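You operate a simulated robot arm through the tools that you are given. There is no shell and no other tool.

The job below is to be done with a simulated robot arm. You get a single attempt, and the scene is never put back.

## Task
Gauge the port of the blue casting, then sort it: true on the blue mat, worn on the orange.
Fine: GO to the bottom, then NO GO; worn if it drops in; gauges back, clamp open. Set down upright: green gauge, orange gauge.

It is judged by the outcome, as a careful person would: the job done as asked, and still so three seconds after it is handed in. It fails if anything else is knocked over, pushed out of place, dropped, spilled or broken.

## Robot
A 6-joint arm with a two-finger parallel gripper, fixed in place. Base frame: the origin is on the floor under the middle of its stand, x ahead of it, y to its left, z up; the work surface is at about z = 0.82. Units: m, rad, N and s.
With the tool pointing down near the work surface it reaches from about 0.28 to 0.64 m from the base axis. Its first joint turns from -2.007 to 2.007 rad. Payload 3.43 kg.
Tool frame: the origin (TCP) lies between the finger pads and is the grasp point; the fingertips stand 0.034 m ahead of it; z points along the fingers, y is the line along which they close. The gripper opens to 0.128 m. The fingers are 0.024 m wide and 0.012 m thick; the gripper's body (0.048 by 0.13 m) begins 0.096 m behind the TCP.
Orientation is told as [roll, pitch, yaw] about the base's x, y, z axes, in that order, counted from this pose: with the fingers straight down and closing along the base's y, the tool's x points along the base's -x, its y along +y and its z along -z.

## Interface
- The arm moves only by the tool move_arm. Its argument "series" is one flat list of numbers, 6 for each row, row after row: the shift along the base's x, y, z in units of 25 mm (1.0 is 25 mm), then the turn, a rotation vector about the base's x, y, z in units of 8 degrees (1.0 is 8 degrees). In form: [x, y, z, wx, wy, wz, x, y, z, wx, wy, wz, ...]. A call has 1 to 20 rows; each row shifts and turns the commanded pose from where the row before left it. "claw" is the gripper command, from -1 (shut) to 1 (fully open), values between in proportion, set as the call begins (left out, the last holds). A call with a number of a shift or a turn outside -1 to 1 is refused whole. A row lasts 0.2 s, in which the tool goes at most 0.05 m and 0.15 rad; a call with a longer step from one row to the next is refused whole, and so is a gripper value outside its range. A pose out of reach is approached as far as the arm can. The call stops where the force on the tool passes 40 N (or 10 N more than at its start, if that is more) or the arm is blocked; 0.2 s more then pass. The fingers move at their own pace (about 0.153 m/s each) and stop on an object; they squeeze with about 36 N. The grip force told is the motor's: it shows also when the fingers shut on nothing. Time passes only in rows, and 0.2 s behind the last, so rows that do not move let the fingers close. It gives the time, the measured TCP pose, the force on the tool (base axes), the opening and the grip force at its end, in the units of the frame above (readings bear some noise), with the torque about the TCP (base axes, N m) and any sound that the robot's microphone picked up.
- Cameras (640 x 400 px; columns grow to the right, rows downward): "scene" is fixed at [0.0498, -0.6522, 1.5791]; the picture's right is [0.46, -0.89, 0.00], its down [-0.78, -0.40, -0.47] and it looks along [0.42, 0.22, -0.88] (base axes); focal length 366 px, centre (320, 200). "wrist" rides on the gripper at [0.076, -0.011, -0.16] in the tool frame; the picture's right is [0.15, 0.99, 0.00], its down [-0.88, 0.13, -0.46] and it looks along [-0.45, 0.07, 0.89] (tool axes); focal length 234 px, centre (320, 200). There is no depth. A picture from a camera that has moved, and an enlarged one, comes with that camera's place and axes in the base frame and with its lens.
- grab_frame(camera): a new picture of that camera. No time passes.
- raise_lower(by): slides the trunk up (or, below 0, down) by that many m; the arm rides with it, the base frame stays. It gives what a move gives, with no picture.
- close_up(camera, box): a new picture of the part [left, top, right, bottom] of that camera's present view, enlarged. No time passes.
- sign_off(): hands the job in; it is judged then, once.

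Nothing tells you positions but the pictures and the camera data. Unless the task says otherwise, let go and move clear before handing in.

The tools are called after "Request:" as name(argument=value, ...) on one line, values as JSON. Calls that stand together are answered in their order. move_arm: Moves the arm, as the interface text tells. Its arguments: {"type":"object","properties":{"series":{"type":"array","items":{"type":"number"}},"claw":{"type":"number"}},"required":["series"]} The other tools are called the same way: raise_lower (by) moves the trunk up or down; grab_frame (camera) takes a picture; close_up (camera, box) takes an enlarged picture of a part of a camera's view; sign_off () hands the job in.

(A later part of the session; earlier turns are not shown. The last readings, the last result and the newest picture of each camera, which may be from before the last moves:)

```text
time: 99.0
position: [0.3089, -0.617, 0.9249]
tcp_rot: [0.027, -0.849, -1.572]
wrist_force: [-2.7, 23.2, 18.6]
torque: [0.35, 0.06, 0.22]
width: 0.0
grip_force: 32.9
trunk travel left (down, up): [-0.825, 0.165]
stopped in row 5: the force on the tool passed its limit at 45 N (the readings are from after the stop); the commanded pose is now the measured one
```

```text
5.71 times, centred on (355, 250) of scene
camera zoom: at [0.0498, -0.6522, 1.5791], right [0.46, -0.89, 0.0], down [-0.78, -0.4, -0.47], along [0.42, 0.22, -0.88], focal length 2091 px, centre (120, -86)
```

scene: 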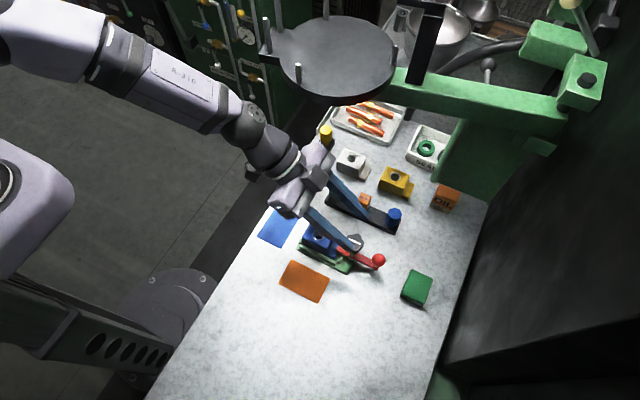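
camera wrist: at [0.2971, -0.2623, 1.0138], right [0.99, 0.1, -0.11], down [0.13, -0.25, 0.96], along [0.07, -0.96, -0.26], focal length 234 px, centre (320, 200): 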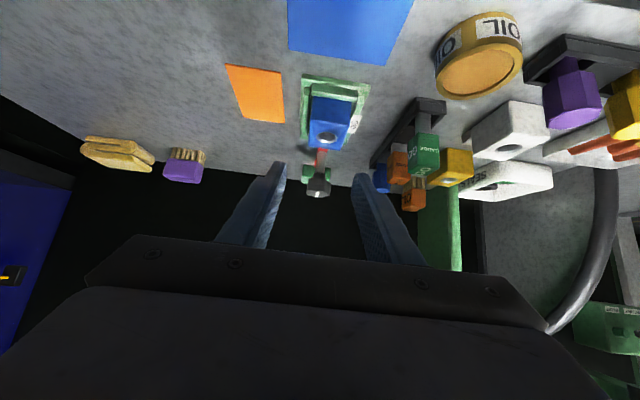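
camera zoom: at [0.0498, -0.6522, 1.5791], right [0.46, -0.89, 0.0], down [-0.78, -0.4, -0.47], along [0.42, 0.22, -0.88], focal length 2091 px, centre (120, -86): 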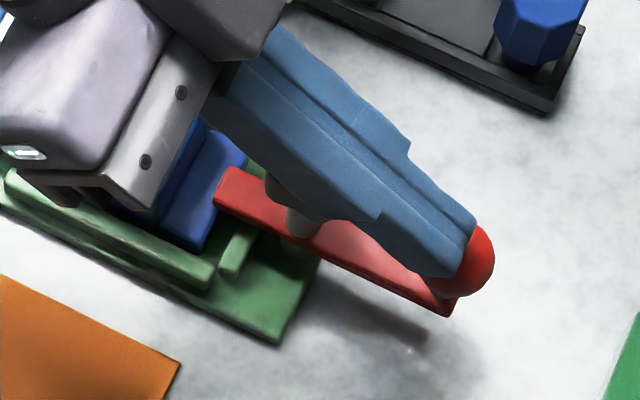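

The lever resisted and the fingers slipped off the ball. Backing off to inspect.

Request:
move_arm(series=[0, 0.2, 0.3, 0, 0, 0, 0, 0.4, 0.5, 0, 0, 0, 0, 0.6, 0.6, 0, 0, 0, 0, 0.6, 0.6, 0, 0, 0, 0, 0.6, 0.6, 0, 0, 0])

Request:
close_up(camera="scene", box=[290, 210, 400, 285])

Request:
grab_frame(camera="scene")

```text
time: 100.2
position: [0.3095, -0.5596, 0.9818]
tcp_rot: [0.021, -0.841, -1.568]
wrist_force: [0.6, 1.3, -0.3]
torque: [0.02, -0.03, -0.02]
width: 0.0001
grip_force: 32.8
trunk travel left (down, up): [-0.825, 0.165]
```

```text
5.33 times, centred on (345, 248) of scene
camera zoom: at [0.0498, -0.6522, 1.5791], right [0.46, -0.89, 0.0], down [-0.78, -0.4, -0.47], along [0.42, 0.22, -0.88], focal length 1952 px, centre (187, -53)
```

zoom: 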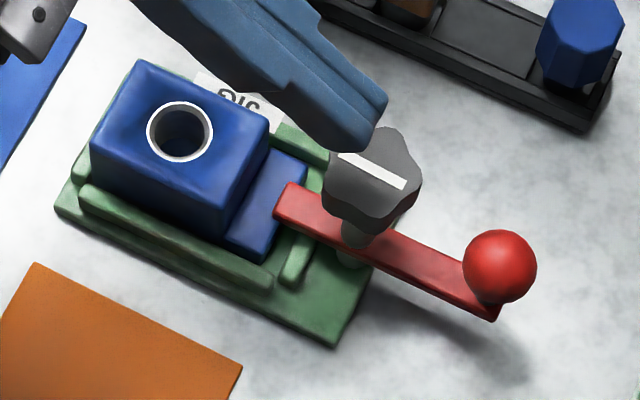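

```text
taken
```

scene: 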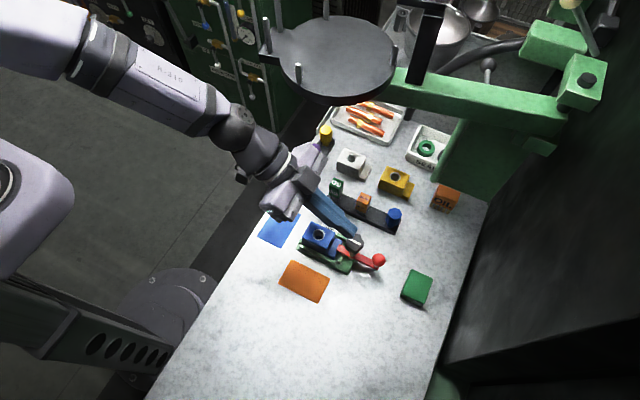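

Request:
close_up(camera="scene", box=[330, 228, 386, 268])

Request:
close_up(camera="wrist", box=[260, 40, 380, 180])

```text
10.00 times, centred on (358, 248) of scene
camera zoom: at [0.0498, -0.6522, 1.5791], right [0.46, -0.89, 0.0], down [-0.78, -0.4, -0.47], along [0.42, 0.22, -0.88], focal length 3660 px, centre (-60, -280)
```

zoom: 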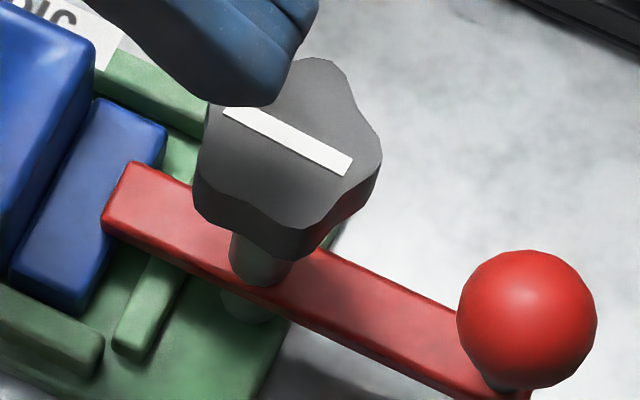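

```text
2.86 times, centred on (320, 110) of wrist
camera zoom: at [0.2938, -0.3895, 1.0329], right [0.99, 0.12, -0.09], down [0.12, -0.25, 0.96], along [0.09, -0.96, -0.26], focal length 669 px, centre (320, 457)
```

zoom: 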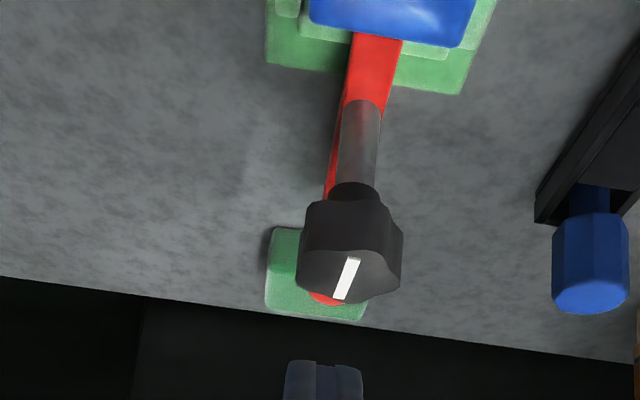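

The ball earlier shifted about +4 mm in x with little force and hit a stop going -x, so the lever opens toward +x. I'll re-approach with a steeper tool pointing radially (azimuth -64°, tilt 32°) so the fingers stay clear of the star knob.

Request:
move_arm(series=[0, 0, 0.5, 0, 0.1, 0.738, 0, 0, 0.3, 0, 0, 1, 0, 0, 0, 0, 0, 1, 0, 0, 0, 0, 0, 0.38, 0, 0, 0, 0.899, 0.438, 0, 0, 0, 0, 0.899, 0.438, 0, 0, 0, 0, 0, 0, 0], claw=-0.1)

Request:
grab_frame(camera="wrist")

```text
time: 101.8
position: [0.3339, -0.5399, 0.9959]
tcp_rot: [-0.045, -0.814, -1.116]
wrist_force: [0.3, -0.6, -0.5]
torque: [-0.04, -0.01, -0.02]
width: 0.0577
grip_force: 0.0
out of reach, approached as far as the arm can: row 4, 5, 6
trunk travel left (down, up): [-0.825, 0.165]
```

```text
taken
camera wrist: at [0.257, -0.3895, 1.0519], right [0.86, 0.5, -0.14], down [0.26, -0.18, 0.95], along [0.45, -0.85, -0.28], focal length 234 px, centre (320, 200)
```

wrist: 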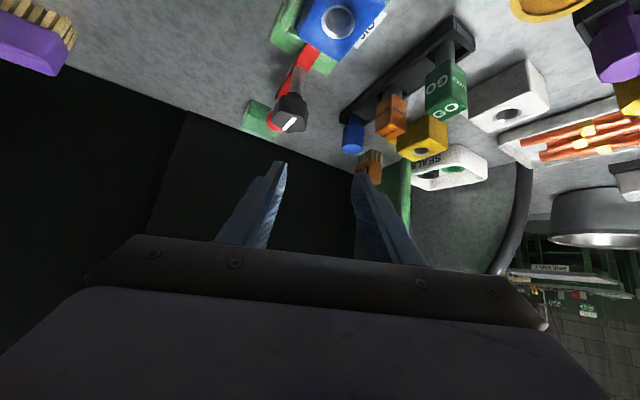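

Near az −64° the tool axis lines up with the forearm (wrist singularity). I'll back off in yaw, steepen the tool first, and then turn.

Request:
move_arm(series=[0, 0, 0.2, 0, 0, -1, 0, 0, 0.2, 0, 0, -1, 0, 0, 0, 0, 0, -1])

```text
time: 102.6
position: [0.3371, -0.5393, 1.0089]
tcp_rot: [-0.049, -0.814, -1.531]
wrist_force: [1.0, 0.5, -0.5]
torque: [-0.02, 0.03, 0.02]
width: 0.0578
grip_force: 0.0
trunk travel left (down, up): [-0.825, 0.165]
```

Request:
move_arm(series=[0, 0, 0, 0.91, -0.205, 0.255, 0, 0, 0, 0.91, 0.036, 0, 0, 0, 0, 0, 0, 0])

Request:
move_arm(series=[0, 0, 0, 0, 0, 1, 0, 0, 0, 0, 0, 1, 0, 0, 0, 0, 0, 0.95, 0, 0, 0, 0, 0, 0])

```text
time: 103.4
position: [0.3365, -0.5379, 1.0093]
tcp_rot: [0.002, -0.561, -1.527]
wrist_force: [0.6, -0.4, 0.3]
torque: [-0.03, 0.03, 0.0]
width: 0.0578
grip_force: 0.2
trunk travel left (down, up): [-0.825, 0.165]
```

```text
time: 104.4
position: [0.3369, -0.5399, 1.0071]
tcp_rot: [0.001, -0.562, -1.116]
wrist_force: [-0.5, -0.6, 0.6]
torque: [0.01, -0.03, 0.0]
width: 0.0576
grip_force: 0.1
trunk travel left (down, up): [-0.825, 0.165]
```

Request:
move_arm(series=[-0.241, -0.915, -0.085, 0, 0, 0, -0.241, -0.915, -0.085, 0, 0, 0, -0.241, -0.915, -0.085, 0, 0, 0, -0.241, -0.915, -0.085, 0, 0, 0, 0, 0, -0.8, 0, 0, 0, 0, 0, -0.8, 0, 0, 0, 0, 0, 0, 0, 0, 0])

Request:
close_up(camera="scene", box=[310, 205, 410, 285])

Request:
close_up(camera="wrist", box=[230, 60, 410, 200])

```text
time: 106.0
position: [0.3112, -0.6313, 0.9594]
tcp_rot: [0.002, -0.563, -1.117]
wrist_force: [0.2, 0.6, 0.2]
torque: [0.02, 0.0, -0.02]
width: 0.0575
grip_force: 0.0
trunk travel left (down, up): [-0.825, 0.165]
```

```text
5.00 times, centred on (360, 245) of scene
camera zoom: at [0.0498, -0.6522, 1.5791], right [0.46, -0.89, 0.0], down [-0.78, -0.4, -0.47], along [0.42, 0.22, -0.88], focal length 1830 px, centre (120, -25)
```

zoom: 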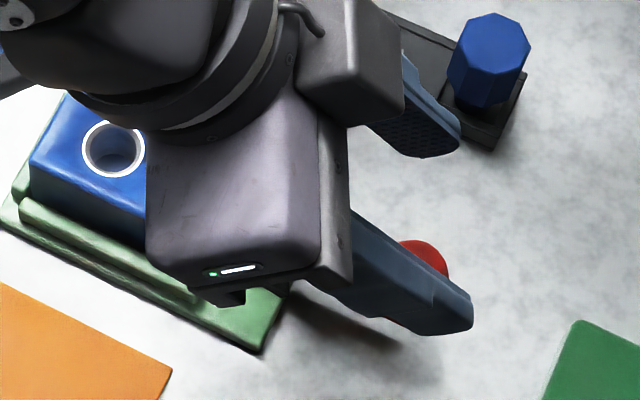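

```text
2.86 times, centred on (320, 130) of wrist
camera zoom: at [0.2352, -0.5019, 1.0543], right [0.83, 0.55, -0.08], down [0.34, -0.4, 0.85], along [0.44, -0.74, -0.51], focal length 669 px, centre (320, 400)
```

zoom: 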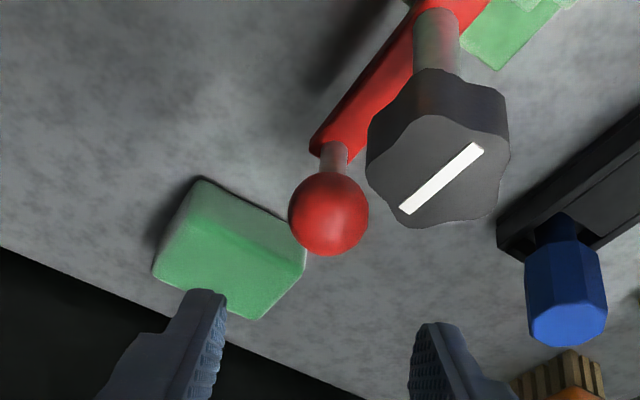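

The ball is centred between the fingers. Descending straight down onto it and closing.

Request:
move_arm(series=[0.03, 0, -0.7, 0, 0, 0, 0.03, 0, -0.7, 0, 0, 0, 0, 0, -0.7, 0, 0, 0, 0, 0, 0, 0, 0, 0])

Request:
close_up(camera="wrist", box=[230, 80, 410, 220])

```text
time: 107.0
position: [0.3153, -0.6314, 0.9057]
tcp_rot: [0.003, -0.562, -1.116]
wrist_force: [0.0, 0.4, -0.6]
torque: [0.0, -0.01, -0.03]
width: 0.0576
grip_force: 0.0
trunk travel left (down, up): [-0.825, 0.165]
```

```text
2.86 times, centred on (320, 150) of wrist
camera zoom: at [0.2386, -0.5023, 1.0011], right [0.83, 0.55, -0.08], down [0.34, -0.4, 0.85], along [0.44, -0.74, -0.51], focal length 669 px, centre (320, 343)
```

zoom: 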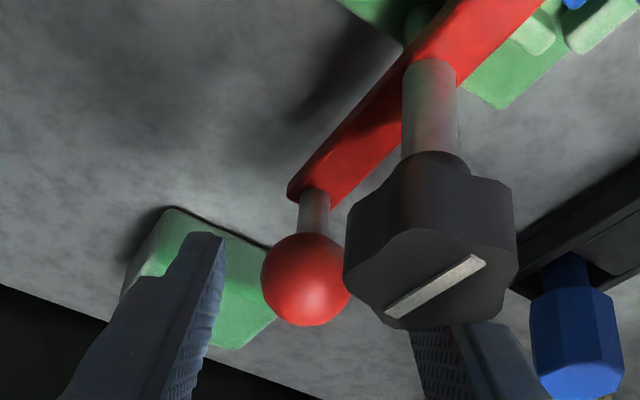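

Request:
move_arm(series=[-0.14, -0.06, 0, 0, 0, 0, 0, 0, 0, 0, 0, 0])

Request:
move_arm(series=[0, 0, 0, 0, 0, 0, 0, 0, 0, 0, 0, 0, 0, 0, 0, 0, 0, 0], claw=-1)

Request:
close_up(camera="wrist", box=[230, 80, 410, 220])

```text
time: 107.6
position: [0.3105, -0.6325, 0.9052]
tcp_rot: [0.001, -0.563, -1.116]
wrist_force: [0.6, 0.3, 0.3]
torque: [-0.01, -0.02, 0.02]
width: 0.0576
grip_force: 0.0
trunk travel left (down, up): [-0.825, 0.165]
```

```text
time: 108.4
position: [0.311, -0.6334, 0.9071]
tcp_rot: [0.002, -0.564, -1.12]
wrist_force: [4.8, -5.4, 5.0]
torque: [-0.23, -0.2, -0.21]
width: 0.0271
grip_force: 45.1
trunk travel left (down, up): [-0.825, 0.165]
```

```text
2.86 times, centred on (320, 150) of wrist
camera zoom: at [0.2349, -0.5044, 1.0021], right [0.84, 0.54, -0.08], down [0.34, -0.39, 0.86], along [0.44, -0.74, -0.51], focal length 669 px, centre (320, 343)
```

zoom: 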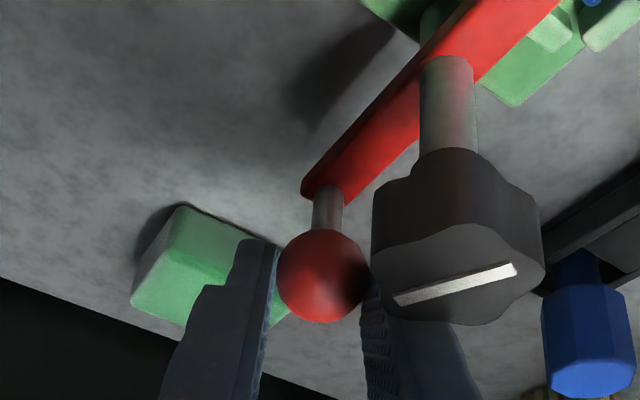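

The grip is on (27 mm). I notice the star knob's stripe turned a little, so it's a separate part that rotates. I'll try easing the lever toward +x gently.

Request:
move_arm(series=[0.1, 0.0, 0, 0, 0, 0, 0.1, 0.0, 0, 0, 0, 0, 0.1, 0.01, 0, 0, 0, 0, 0.1, 0.01, 0, 0, 0, 0, 0, 0, 0, 0, 0, 0])

Request:
close_up(camera="wrist", box=[230, 80, 410, 220])

Request:
close_up(camera="scene", box=[300, 205, 400, 285])

```text
time: 109.6
position: [0.3192, -0.6329, 0.9082]
tcp_rot: [0.002, -0.56, -1.118]
wrist_force: [-7.9, -7.5, 2.8]
torque: [-0.26, 0.18, 0.35]
width: 0.0272
grip_force: 44.7
trunk travel left (down, up): [-0.825, 0.165]
```

```text
2.86 times, centred on (320, 150) of wrist
camera zoom: at [0.2438, -0.5037, 1.0026], right [0.83, 0.55, -0.08], down [0.34, -0.4, 0.85], along [0.44, -0.74, -0.51], focal length 669 px, centre (320, 343)
```

zoom: 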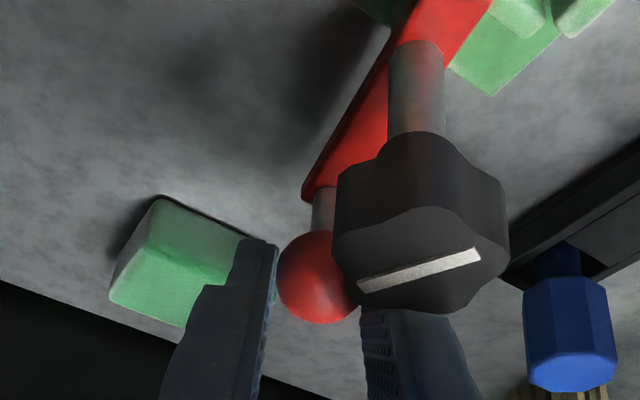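

```text
5.00 times, centred on (350, 245) of scene
camera zoom: at [0.0498, -0.6522, 1.5791], right [0.46, -0.89, 0.0], down [-0.78, -0.4, -0.47], along [0.42, 0.22, -0.88], focal length 1830 px, centre (170, -25)
```

zoom: 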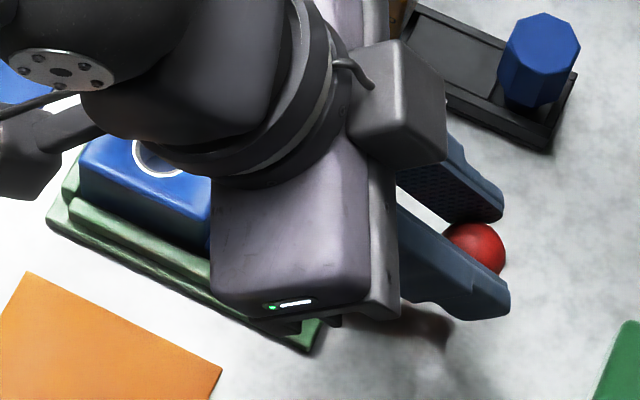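

The lever moves toward +x with only about 8 N. Continuing the arc in small steps.

Request:
move_arm(series=[0.184, 0.04, 0, 0, 0, 0, 0.18, 0.055, 0, 0, 0, 0, 0.174, 0.07, 0, 0, 0, 0, 0.168, 0.085, 0, 0, 0, 0, 0, 0, 0, 0, 0, 0])

Request:
close_up(camera="wrist", box=[230, 80, 410, 220])

```text
time: 110.8
position: [0.3381, -0.6275, 0.9073]
tcp_rot: [0.001, -0.563, -1.118]
wrist_force: [-5.6, -6.5, 3.9]
torque: [-0.2, 0.11, 0.33]
width: 0.0268
grip_force: 44.7
trunk travel left (down, up): [-0.825, 0.165]
```

```text
2.86 times, centred on (320, 150) of wrist
camera zoom: at [0.2619, -0.4976, 1.0019], right [0.83, 0.55, -0.08], down [0.34, -0.4, 0.85], along [0.44, -0.74, -0.51], focal length 669 px, centre (320, 343)
```

zoom: 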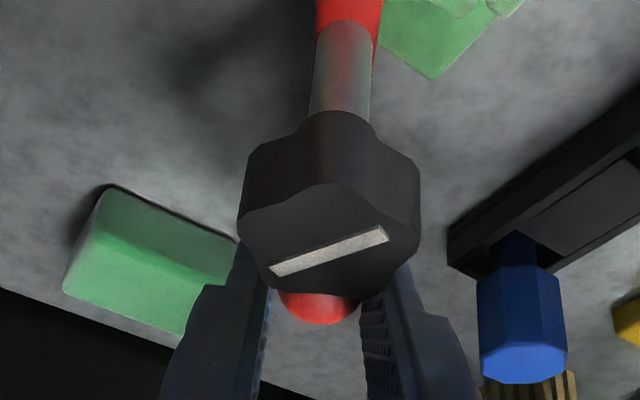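

Request:
move_arm(series=[0.16, 0.098, 0, 0, 0, 0, 0.152, 0.112, 0, 0, 0, 0, 0.14, 0.125, 0, 0, 0, 0, 0.13, 0.136, 0, 0, 0, 0, 0.117, 0.147, 0, 0, 0, 0, 0.104, 0.157, 0, 0, 0, 0, 0, 0, 0, 0, 0, 0])

Request:
close_up(camera="wrist", box=[230, 80, 410, 220])

Request:
close_up(camera="scene", box=[300, 195, 400, 275])

```text
time: 112.4
position: [0.3566, -0.6114, 0.9075]
tcp_rot: [0.002, -0.566, -1.119]
wrist_force: [-6.3, -34.6, 2.7]
torque: [0.89, 0.96, 1.26]
width: 0.0272
grip_force: 45.1
trunk travel left (down, up): [-0.825, 0.165]
```

```text
2.86 times, centred on (320, 150) of wrist
camera zoom: at [0.2805, -0.4816, 1.0015], right [0.84, 0.54, -0.08], down [0.33, -0.39, 0.86], along [0.44, -0.74, -0.51], focal length 669 px, centre (320, 343)
```

zoom: 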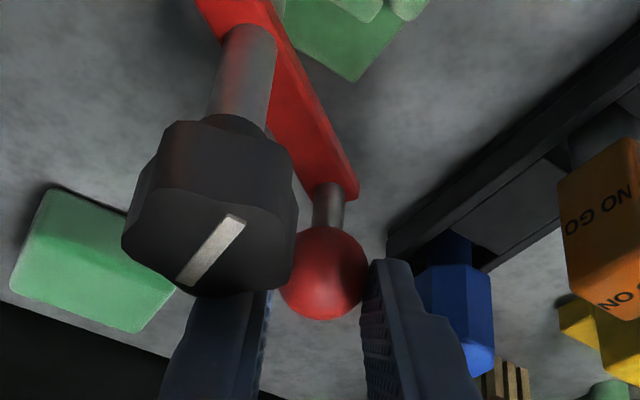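

```text
5.00 times, centred on (350, 235) of scene
camera zoom: at [0.0498, -0.6522, 1.5791], right [0.46, -0.89, 0.0], down [-0.78, -0.4, -0.47], along [0.42, 0.22, -0.88], focal length 1830 px, centre (170, 25)
```

zoom: 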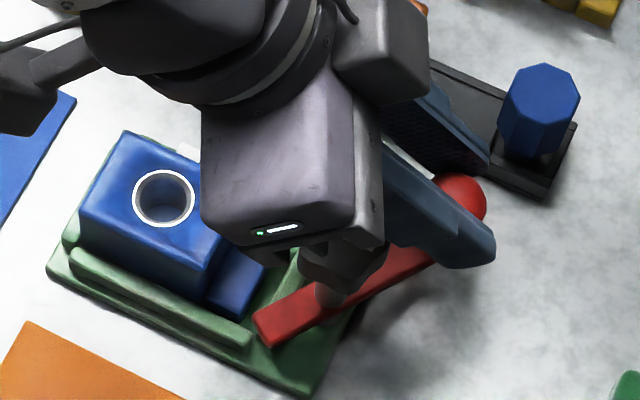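

The lever has swung about 57° and its finger is off the casting's foot, but now something resists at about 35 N; my left finger is against the knob. I'll relieve the force first.

Request:
move_arm(series=[0, -0.12, 0, 0, 0, 0, 0.03, -0.08, 0, 0, 0, 0, 0, 0, 0, 0, 0, 0])

Request:
close_up(camera="wrist", box=[230, 80, 410, 220])

```text
time: 113.2
position: [0.3567, -0.6118, 0.9071]
tcp_rot: [0.003, -0.559, -1.12]
wrist_force: [-12.0, -11.8, 5.9]
torque: [-0.16, 0.09, 0.57]
width: 0.0272
grip_force: 44.8
trunk travel left (down, up): [-0.825, 0.165]
```

```text
2.86 times, centred on (320, 150) of wrist
camera zoom: at [0.2809, -0.4822, 1.0026], right [0.84, 0.54, -0.07], down [0.34, -0.4, 0.85], along [0.44, -0.74, -0.51], focal length 669 px, centre (320, 343)
```

zoom: 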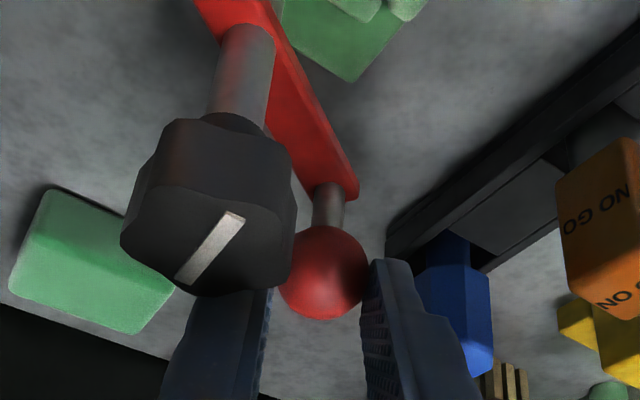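

My left finger is wedged between the ball and the knob, so I'll open just slightly to free the ball and lift straight up. Then I'll finish the swing by hooking the ball from its far side with closed fingers.

Request:
move_arm(series=[0.06, 0.02, 0, 0, 0, 0, 0, 0, 0, 0, 0, 0], claw=-0.5)

Request:
move_arm(series=[0, 0, 0.2, 0, 0, 0, 0, 0, 0.4, 0, 0, 0, 0, 0, 0.8, 0, 0, 0, 0, 0, 0.8, 0, 0, 0, 0, 0, 0.6, 0, 0, 0, 0, 0, 0, 0, 0, 0])

Request:
close_up(camera="wrist", box=[210, 40, 430, 200])

Request:
close_up(camera="scene", box=[300, 195, 400, 275])

```text
time: 113.8
position: [0.3615, -0.6091, 0.9072]
tcp_rot: [0.001, -0.56, -1.118]
wrist_force: [1.6, -4.5, 6.8]
torque: [0.06, 0.22, 0.14]
width: 0.0326
grip_force: 0.0
trunk travel left (down, up): [-0.825, 0.165]
```

```text
time: 115.2
position: [0.3594, -0.61, 0.9765]
tcp_rot: [0.002, -0.56, -1.117]
wrist_force: [0.0, 0.0, 0.0]
torque: [0.0, 0.02, 0.0]
width: 0.032
grip_force: 0.0
trunk travel left (down, up): [-0.825, 0.165]
```

```text
2.50 times, centred on (320, 120) of wrist
camera zoom: at [0.2836, -0.4801, 1.0718], right [0.83, 0.55, -0.08], down [0.34, -0.4, 0.85], along [0.44, -0.74, -0.51], focal length 585 px, centre (320, 400)
```

zoom: 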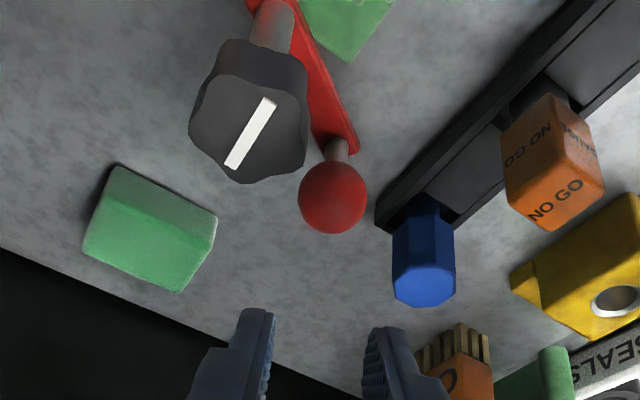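

```text
5.00 times, centred on (350, 235) of scene
camera zoom: at [0.0498, -0.6522, 1.5791], right [0.46, -0.89, 0.0], down [-0.78, -0.4, -0.47], along [0.42, 0.22, -0.88], focal length 1830 px, centre (170, 25)
```

zoom: 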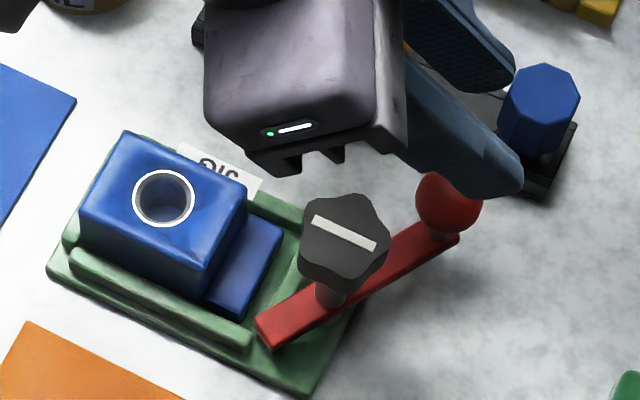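

The lever is at about 59° and stays there. I'll close the fingers, go down behind the ball on its far side, and hook it the rest of the way round.

Request:
move_arm(series=[-0.56, -0.52, 0, 0, 0, 0, -0.56, -0.52, 0, 0, 0, 0, 0, 0, -0.7, 0, 0, 0, 0, 0, -0.7, 0, 0, 0, 0, 0, -0.7, 0, 0, 0, 0, 0, -0.63, 0, 0, 0, 0, 0, 0, 0, 0, 0], claw=-1)

Request:
close_up(camera="wrist", box=[210, 60, 430, 220])

Request:
close_up(camera="scene", box=[300, 195, 400, 275])

```text
time: 116.8
position: [0.3296, -0.6372, 0.9076]
tcp_rot: [-0.001, -0.559, -1.116]
wrist_force: [-0.2, -0.9, 0.1]
torque: [0.0, 0.04, -0.02]
width: 0.0
grip_force: 33.1
trunk travel left (down, up): [-0.825, 0.165]
```

```text
2.50 times, centred on (320, 140) of wrist
camera zoom: at [0.2544, -0.5077, 1.0026], right [0.83, 0.55, -0.08], down [0.34, -0.39, 0.85], along [0.44, -0.74, -0.51], focal length 585 px, centre (320, 350)
```

zoom: 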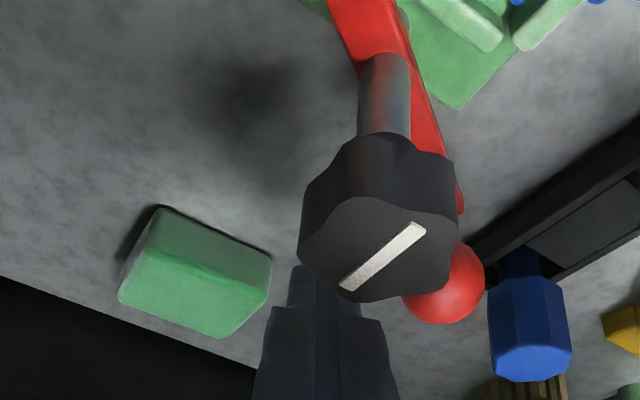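

```text
5.00 times, centred on (350, 235) of scene
camera zoom: at [0.0498, -0.6522, 1.5791], right [0.46, -0.89, 0.0], down [-0.78, -0.4, -0.47], along [0.42, 0.22, -0.88], focal length 1830 px, centre (170, 25)
```

zoom: 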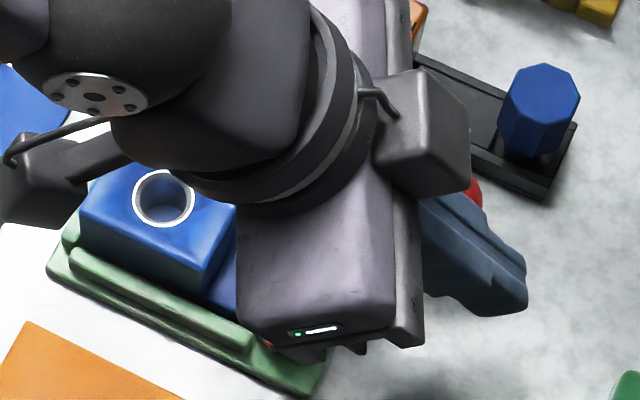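

Request:
move_arm(series=[0.148, 0.238, 0, 0, 0, 0, 0.148, 0.238, 0, 0, 0, 0, 0.212, 0.152, 0, 0, 0, 0, 0.168, 0.132, 0, 0, 0, 0, 0.16, 0.148, 0, 0, 0, 0, 0, 0, 0, 0, 0, 0])

Request:
close_up(camera="wrist", box=[210, 60, 430, 220])

```text
time: 118.2
position: [0.3494, -0.6168, 0.9078]
tcp_rot: [0.003, -0.561, -1.121]
wrist_force: [-7.9, -9.0, -2.0]
torque: [-0.19, 0.16, -0.07]
width: 0.0001
grip_force: 33.1
trunk travel left (down, up): [-0.825, 0.165]
```

```text
2.50 times, centred on (320, 140) of wrist
camera zoom: at [0.2741, -0.4865, 1.0038], right [0.84, 0.54, -0.08], down [0.34, -0.4, 0.86], along [0.43, -0.74, -0.51], focal length 585 px, centre (320, 350)
```

zoom: 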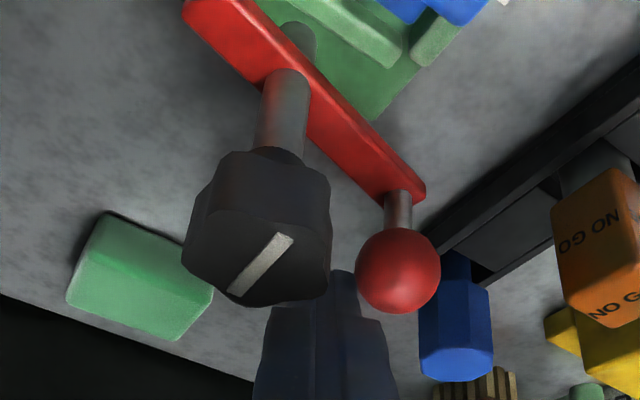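

The lever is at about 78°. Continuing past 90°.

Request:
move_arm(series=[0.144, 0.16, 0, 0, 0, 0, 0.128, 0.176, 0, 0, 0, 0, 0.112, 0.184, 0, 0, 0, 0, 0.08, 0.192, 0, 0, 0, 0, 0, 0, 0, 0, 0, 0])

Request:
close_up(camera="wrist", box=[210, 60, 430, 220])

Request:
close_up(camera="scene", box=[300, 195, 400, 275])

```text
time: 118.8
position: [0.3503, -0.6144, 0.9098]
tcp_rot: [-0.004, -0.569, -1.125]
wrist_force: [-9.4, -15.0, -5.1]
torque: [-0.34, 0.27, -0.12]
width: 0.0
grip_force: 32.9
trunk travel left (down, up): [-0.825, 0.165]
stopped in row 3: the force on the tool passed its limit at 43 N (the readings are from after the stop); the commanded pose is now the measured one
```

```text
2.50 times, centred on (320, 140) of wrist
camera zoom: at [0.2756, -0.4839, 1.0039], right [0.84, 0.53, -0.08], down [0.33, -0.39, 0.86], along [0.43, -0.75, -0.51], focal length 585 px, centre (320, 350)
```

zoom: 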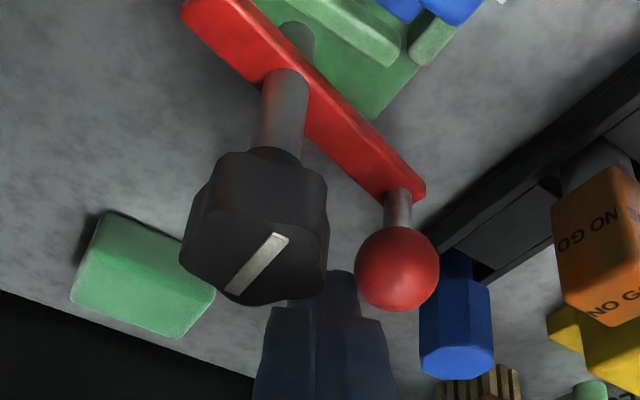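

```text
5.00 times, centred on (350, 235) of scene
camera zoom: at [0.0498, -0.6522, 1.5791], right [0.46, -0.89, 0.0], down [-0.78, -0.4, -0.47], along [0.42, 0.22, -0.88], focal length 1830 px, centre (170, 25)
```

zoom: 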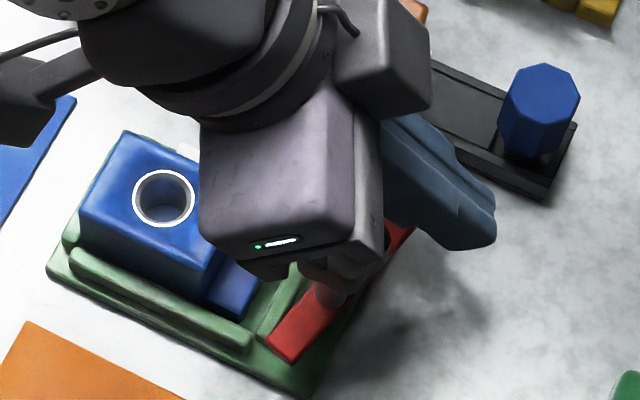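

The lever has reached its open stop at about 80°, so the clamp is open. Backing the fingers away from the ball and rising.

Request:
move_arm(series=[-0.1, -0.3, 0, 0, 0, 0, -0.1, -0.3, 0.2, 0, 0, 0, 0, 0, 0.8, 0, 0, 0, 0, 0, 0.9, 0, 0, 0, 0, 0, 0.9, 0, 0, 0, 0, 0.4, 0.9, 0, 0, 0, 0, 0, 0, 0, 0, 0])

Request:
grab_frame(camera="scene")

Request:
close_up(camera="wrist", box=[210, 20, 430, 180])

```text
time: 120.5
position: [0.3498, -0.6171, 1.005]
tcp_rot: [-0.003, -0.569, -1.123]
wrist_force: [-0.6, 0.5, -0.3]
torque: [0.0, 0.02, -0.02]
width: 0.0003
grip_force: 33.4
trunk travel left (down, up): [-0.825, 0.165]
```

```text
taken
```

scene: 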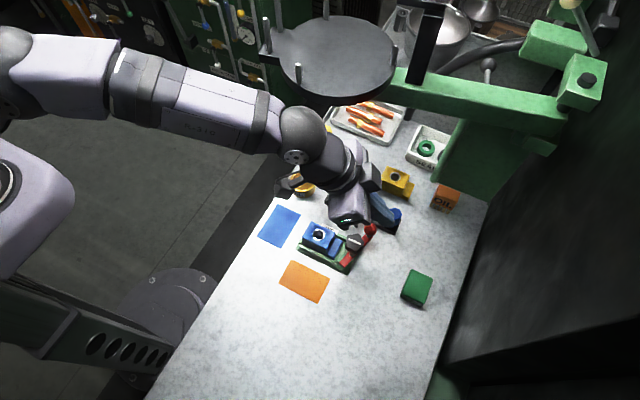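

```text
2.50 times, centred on (320, 100) of wrist
camera zoom: at [0.2742, -0.4868, 1.0982], right [0.84, 0.54, -0.08], down [0.33, -0.39, 0.86], along [0.43, -0.75, -0.51], focal length 585 px, centre (320, 450)
```

zoom: 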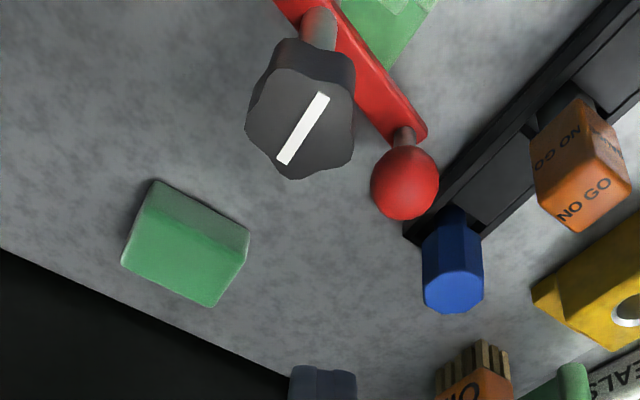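

The clamp is open and the casting's foot is free. For the pick I'll use a steeper tool (20° tilt, fingers closing along x) so there's reach margin, moving inward first, then re-orienting.

Request:
move_arm(series=[-0.24, 0.913, 0.1, 0, 0, 0, -0.24, 0.913, 0.1, 0, 0, 0, -0.24, 0.913, 0, 0, 0, 0, -0.24, 0.913, 0, 0, 0, 0, -0.24, 0.913, 0, 0, 0, 0, -0.24, 0.913, 0, 0, 0, 0, 0, 0, 0, 0.71, 0.341, 0, 0, 0, 0, 0.71, 0.341, 0, 0, 0, 0, 0, 0, -1, 0, 0, 0, 0, 0, -1, 0, 0, 0, 0, 0, -1, 0, 0, 0, 0, 0, -0.21, 0, 0, 0, 0, 0, 0], claw=0.1)

Request:
grab_frame(camera="wrist")

Request:
grab_frame(camera="scene")

```text
time: 123.2
position: [0.3108, -0.4804, 1.0084]
tcp_rot: [-0.002, -0.349, -1.574]
wrist_force: [0.2, -1.5, -0.5]
torque: [0.0, -0.01, 0.0]
width: 0.0704
grip_force: 0.1
trunk travel left (down, up): [-0.825, 0.165]
```

```text
taken
camera wrist: at [0.3007, -0.3538, 1.133], right [0.99, 0.14, -0.05], down [0.13, -0.67, 0.73], along [0.06, -0.73, -0.68], focal length 234 px, centre (320, 200)
```

wrist: 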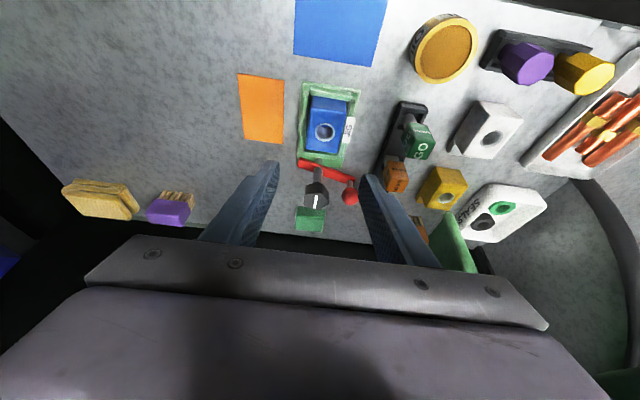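

```text
taken
```

scene: 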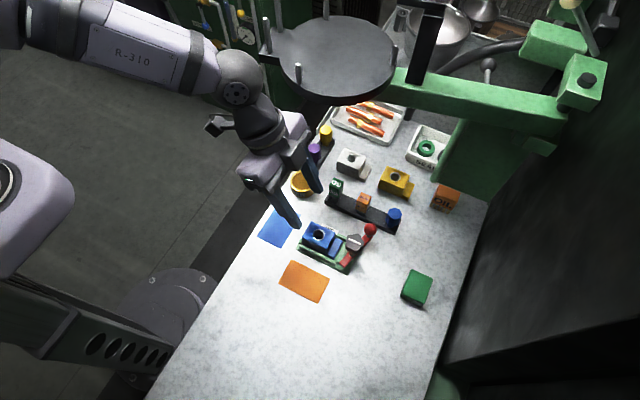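

Request:
close_up(camera="wrist", box=[240, 60, 400, 190])

Request:
close_up(camera="wrist", box=[280, 0, 400, 80])

Request:
close_up(camera="scene", box=[290, 205, 390, 280])

```text
3.08 times, centred on (320, 125) of wrist
camera zoom: at [0.3007, -0.3538, 1.133], right [0.99, 0.14, -0.05], down [0.13, -0.67, 0.73], along [0.06, -0.73, -0.68], focal length 720 px, centre (320, 431)
```

zoom: 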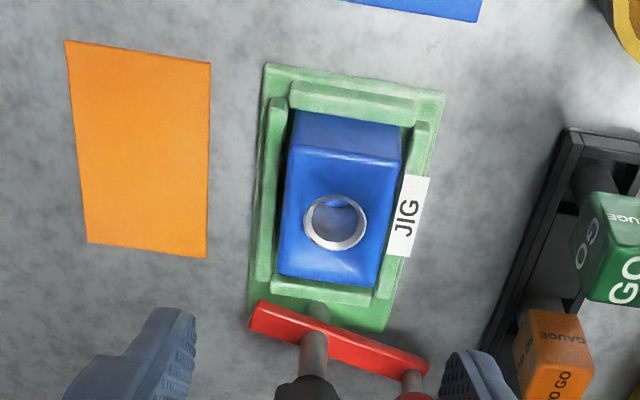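

```text
5.00 times, centred on (340, 40) of wrist
camera zoom: at [0.3007, -0.3538, 1.133], right [0.99, 0.14, -0.05], down [0.13, -0.67, 0.73], along [0.06, -0.73, -0.68], focal length 1171 px, centre (220, 1000)
```

zoom: 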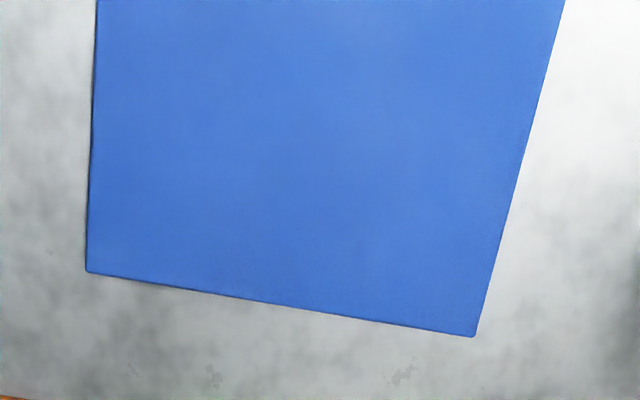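

```text
5.33 times, centred on (340, 242) of scene
camera zoom: at [0.0498, -0.6522, 1.5791], right [0.46, -0.89, 0.0], down [-0.78, -0.4, -0.47], along [0.42, 0.22, -0.88], focal length 1952 px, centre (213, -27)
```

zoom: 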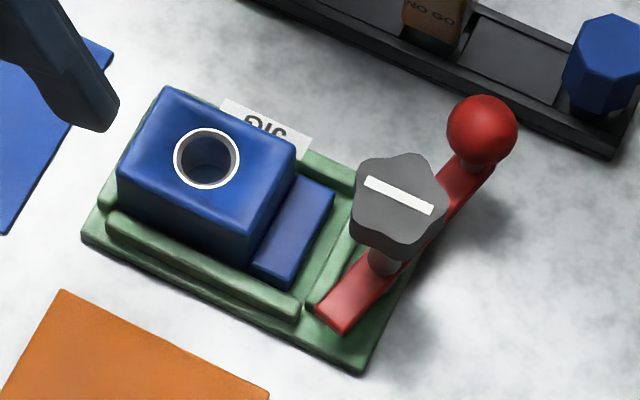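

The clamp is fully open and the casting is free in its nest. Body centre ≈ (0.3148, -0.5148), 42 mm wide in x, top z ≈ 0.8745, nest rails ≈ 0.85. Moving above it with the gripper open 70 mm.

Request:
move_arm(series=[0.16, -0.5, -0.6, 0, 0, 0, 0, -0.468, -0.7, 0, 0, 0, 0, 0, -0.6, 0, 0, 0, 0, 0, 0, 0, 0, 0])

Request:
close_up(camera="wrist", box=[230, 80, 410, 200])

Request:
close_up(camera="scene", box=[270, 190, 390, 280])

```text
time: 124.2
position: [0.3161, -0.5046, 0.9608]
tcp_rot: [-0.003, -0.347, -1.572]
wrist_force: [-1.3, -1.0, -0.6]
torque: [0.0, -0.01, 0.0]
width: 0.0702
grip_force: 0.1
trunk travel left (down, up): [-0.825, 0.165]
```

```text
3.33 times, centred on (320, 140) of wrist
camera zoom: at [0.3044, -0.3774, 1.0857], right [0.99, 0.14, -0.05], down [0.13, -0.67, 0.73], along [0.06, -0.73, -0.68], focal length 781 px, centre (320, 400)
```

zoom: 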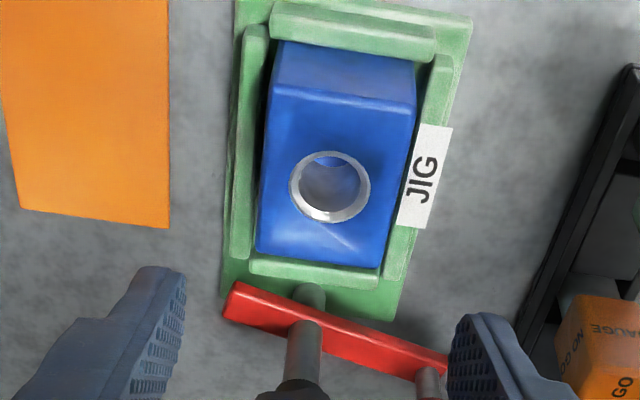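

```text
4.44 times, centred on (330, 235) of scene
camera zoom: at [0.0498, -0.6522, 1.5791], right [0.46, -0.89, 0.0], down [-0.78, -0.4, -0.47], along [0.42, 0.22, -0.88], focal length 1627 px, centre (276, 44)
```

zoom: 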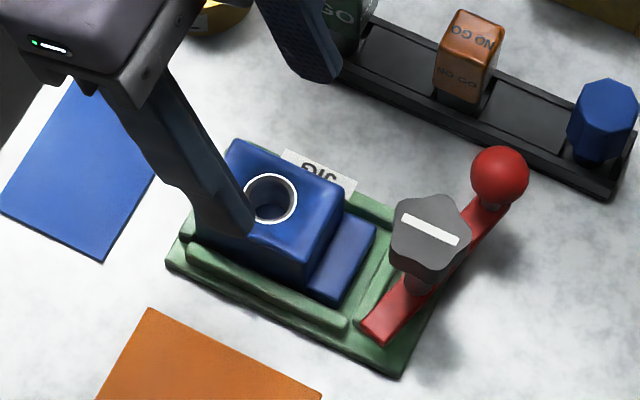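

Aligned on the casting. Descending around it.

Request:
move_arm(series=[0, -0.03, -0.7, 0, 0, 0, 0, 0, -0.7, 0, 0, 0, 0, 0, -0.7, 0, 0, 0, 0, 0, -0.4, 0, 0, 0, 0, 0, -0.2, 0, 0, 0, 0, 0, 0, 0, 0, 0])

Request:
close_up(camera="wrist", box=[230, 80, 410, 200])

Request:
close_up(camera="scene", box=[290, 205, 370, 265])

```text
time: 125.7
position: [0.3155, -0.5067, 0.8933]
tcp_rot: [-0.004, -0.348, -1.57]
wrist_force: [0.9, -0.9, 0.0]
torque: [-0.02, -0.01, 0.0]
width: 0.0703
grip_force: 0.2
trunk travel left (down, up): [-0.825, 0.165]
```

```text
3.33 times, centred on (320, 140) of wrist
camera zoom: at [0.3047, -0.3795, 1.0181], right [0.99, 0.14, -0.05], down [0.13, -0.67, 0.73], along [0.06, -0.73, -0.68], focal length 781 px, centre (320, 400)
```

zoom: 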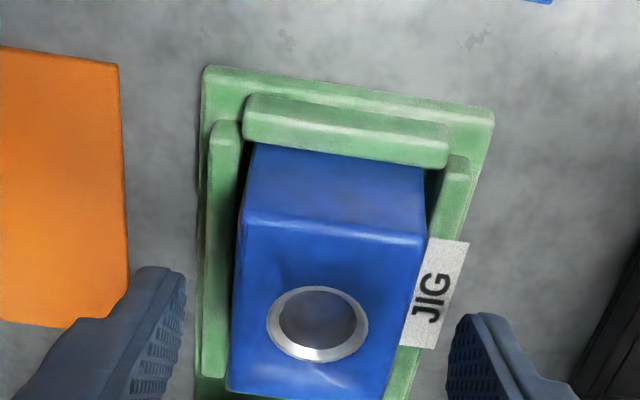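

```text
6.67 times, centred on (330, 235) of scene
camera zoom: at [0.0498, -0.6522, 1.5791], right [0.46, -0.89, 0.0], down [-0.78, -0.4, -0.47], along [0.42, 0.22, -0.88], focal length 2440 px, centre (253, -33)
```

zoom: 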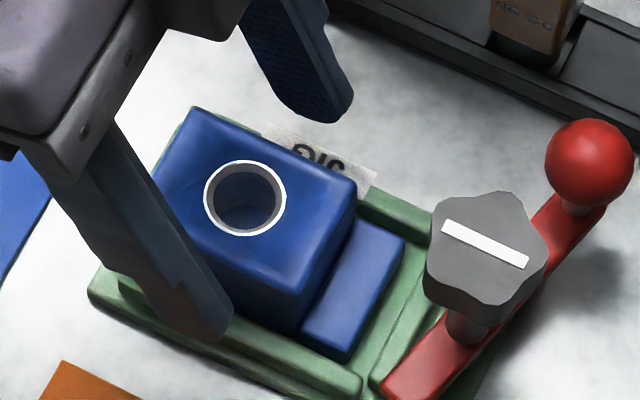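

Fingers are around the body, above the rails. Closing on the casting.

Request:
move_arm(series=[0, 0, 0, 0, 0, 0, 0, 0, 0, 0, 0, 0, 0, 0, 0, 0, 0, 0, 0, 0, 0, 0, 0, 0], claw=-1)

Request:
close_up(camera="scene", box=[290, 205, 370, 265])

Request:
close_up(camera="wrist", box=[230, 80, 410, 200])

```text
time: 126.7
position: [0.3143, -0.5061, 0.8932]
tcp_rot: [-0.004, -0.347, -1.57]
wrist_force: [-0.8, -0.6, -0.4]
torque: [0.03, 0.04, 0.02]
width: 0.0437
grip_force: 35.8
trunk travel left (down, up): [-0.825, 0.165]
```

```text
6.67 times, centred on (330, 235) of scene
camera zoom: at [0.0498, -0.6522, 1.5791], right [0.46, -0.89, 0.0], down [-0.78, -0.4, -0.47], along [0.42, 0.22, -0.88], focal length 2440 px, centre (253, -33)
```

zoom: 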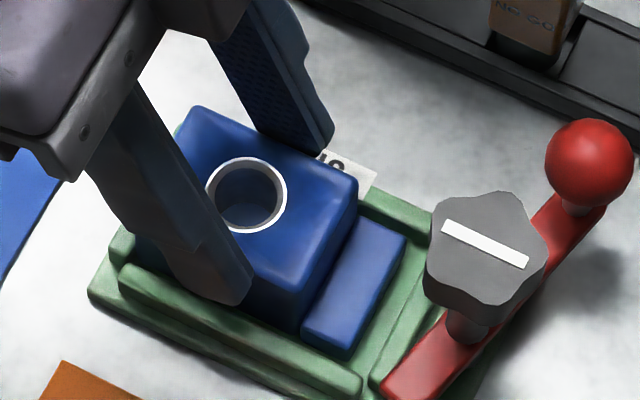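

```text
3.33 times, centred on (320, 140) of wrist
camera zoom: at [0.3046, -0.3796, 1.0181], right [0.99, 0.14, -0.05], down [0.13, -0.67, 0.73], along [0.06, -0.73, -0.68], focal length 781 px, centre (320, 400)
```

zoom: 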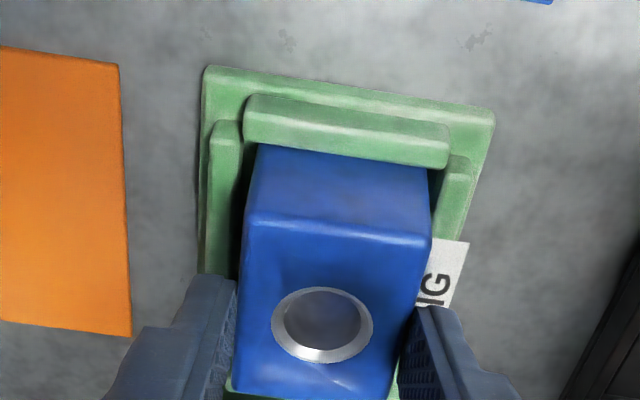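

Gripped at 43.7 mm. Lifting slowly.

Request:
move_arm(series=[0, 0, 0.2, 0, 0, 0, 0, 0, 0.3, 0, 0, 0, 0, 0, 0.5, 0, 0, 0, 0, 0, 0.6, 0, 0, 0, 0, 0, 0.6, 0, 0, 0, 0, 0, 0.4, 0, 0, 0, 0, 0, 0, 0, 0, 0])

Request:
grab_frame(camera="scene")

Request:
close_up(camera="scene", box=[280, 175, 390, 265])

Request:
close_up(camera="wrist", box=[230, 80, 410, 200])

```text
time: 128.2
position: [0.3164, -0.5066, 0.9576]
tcp_rot: [-0.004, -0.348, -1.57]
wrist_force: [0.7, 0.5, -2.5]
torque: [0.02, 0.01, 0.05]
width: 0.0436
grip_force: 36.2
trunk travel left (down, up): [-0.825, 0.165]
```

```text
taken
```

scene: 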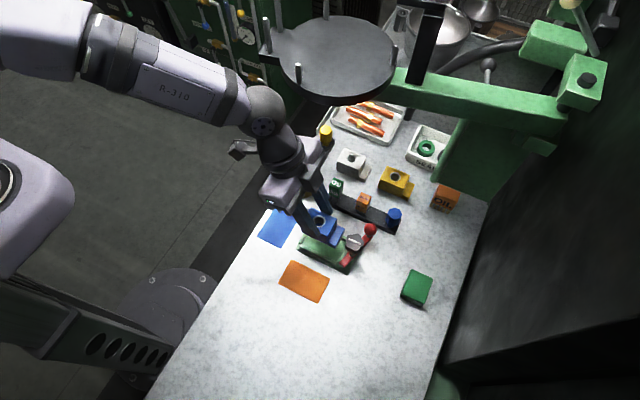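

```text
4.44 times, centred on (335, 220) of scene
camera zoom: at [0.0498, -0.6522, 1.5791], right [0.46, -0.89, 0.0], down [-0.78, -0.4, -0.47], along [0.42, 0.22, -0.88], focal length 1627 px, centre (253, 111)
```

zoom: 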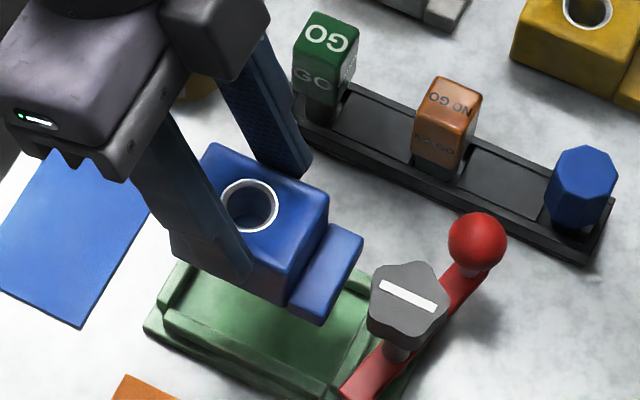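

```text
3.33 times, centred on (320, 140) of wrist
camera zoom: at [0.305, -0.3798, 1.082], right [0.99, 0.14, -0.05], down [0.13, -0.67, 0.73], along [0.06, -0.73, -0.68], focal length 781 px, centre (320, 400)
```

zoom: 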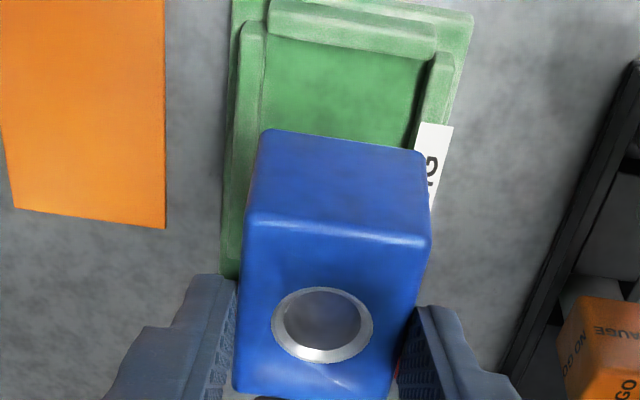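

The casting is held level (about 40 mm tall, mass about 0.2 kg). I'll move over the blue mat and rotate 90° so its long side lies along the mat.

Request:
move_arm(series=[-0.05, 0.9, 0.1, 0, 0, 0, -0.05, 0.9, 0.1, 0, 0, 0, -0.05, 0.9, 0.1, 0, 0, 0, -0.05, 0.9, 0.1, 0, 0, 0, -0.06, 0, 0, 0, 0, 1, -0.06, 0, 0, 0, 0, 1, -0.06, 0, 0, 0, 0, 1, -0.06, 0, 0, 0, 0, 1, -0.06, 0, 0, 0, 0, 1, -0.06, 0, 0, 0, 0, 1, -0.06, 0, 0, 0, 0, 1, -0.06, 0, 0, 0, 0, 1, -0.06, 0, 0, 0, 0, 1, -0.06, 0, 0, 0, 0, 1, -0.06, 0, 0, 0, 0, 1, 0, 0, 0, 0, 0, 0.24, 0, 0, 0, 0, 0, 0])

Request:
grab_frame(camera="scene")

Request:
grab_frame(camera="wrist")

```text
time: 131.8
position: [0.2934, -0.4142, 0.969]
tcp_rot: [-0.003, -0.348, -0.001]
wrist_force: [-0.4, -0.6, -2.8]
torque: [-0.05, 0.01, 0.0]
width: 0.0437
grip_force: 35.4
trunk travel left (down, up): [-0.825, 0.165]
```

```text
taken
```

scene: 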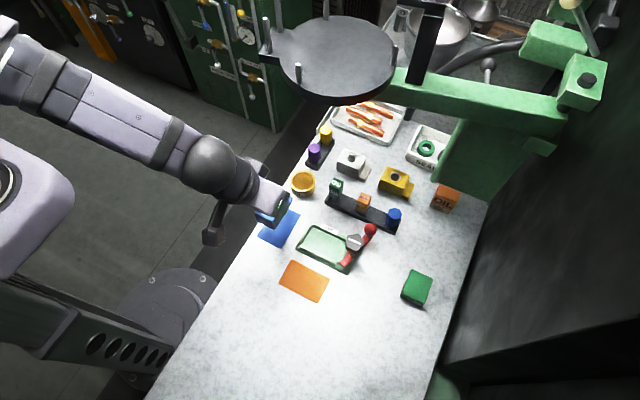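

```text
taken
camera wrist: at [0.1679, -0.4243, 1.0934], right [-0.14, 0.99, -0.05], down [0.67, 0.13, 0.73], along [0.73, 0.06, -0.68], focal length 234 px, centre (320, 200)
```

wrist: 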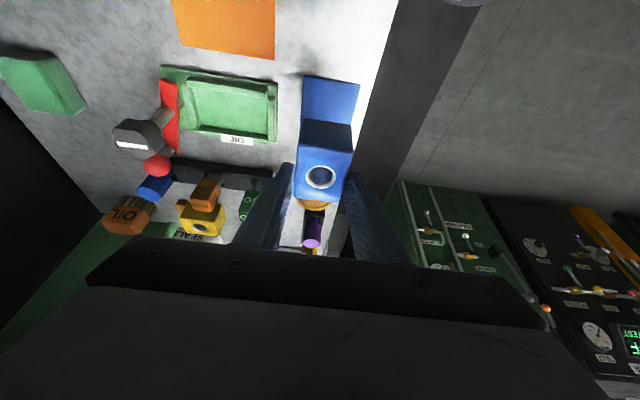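

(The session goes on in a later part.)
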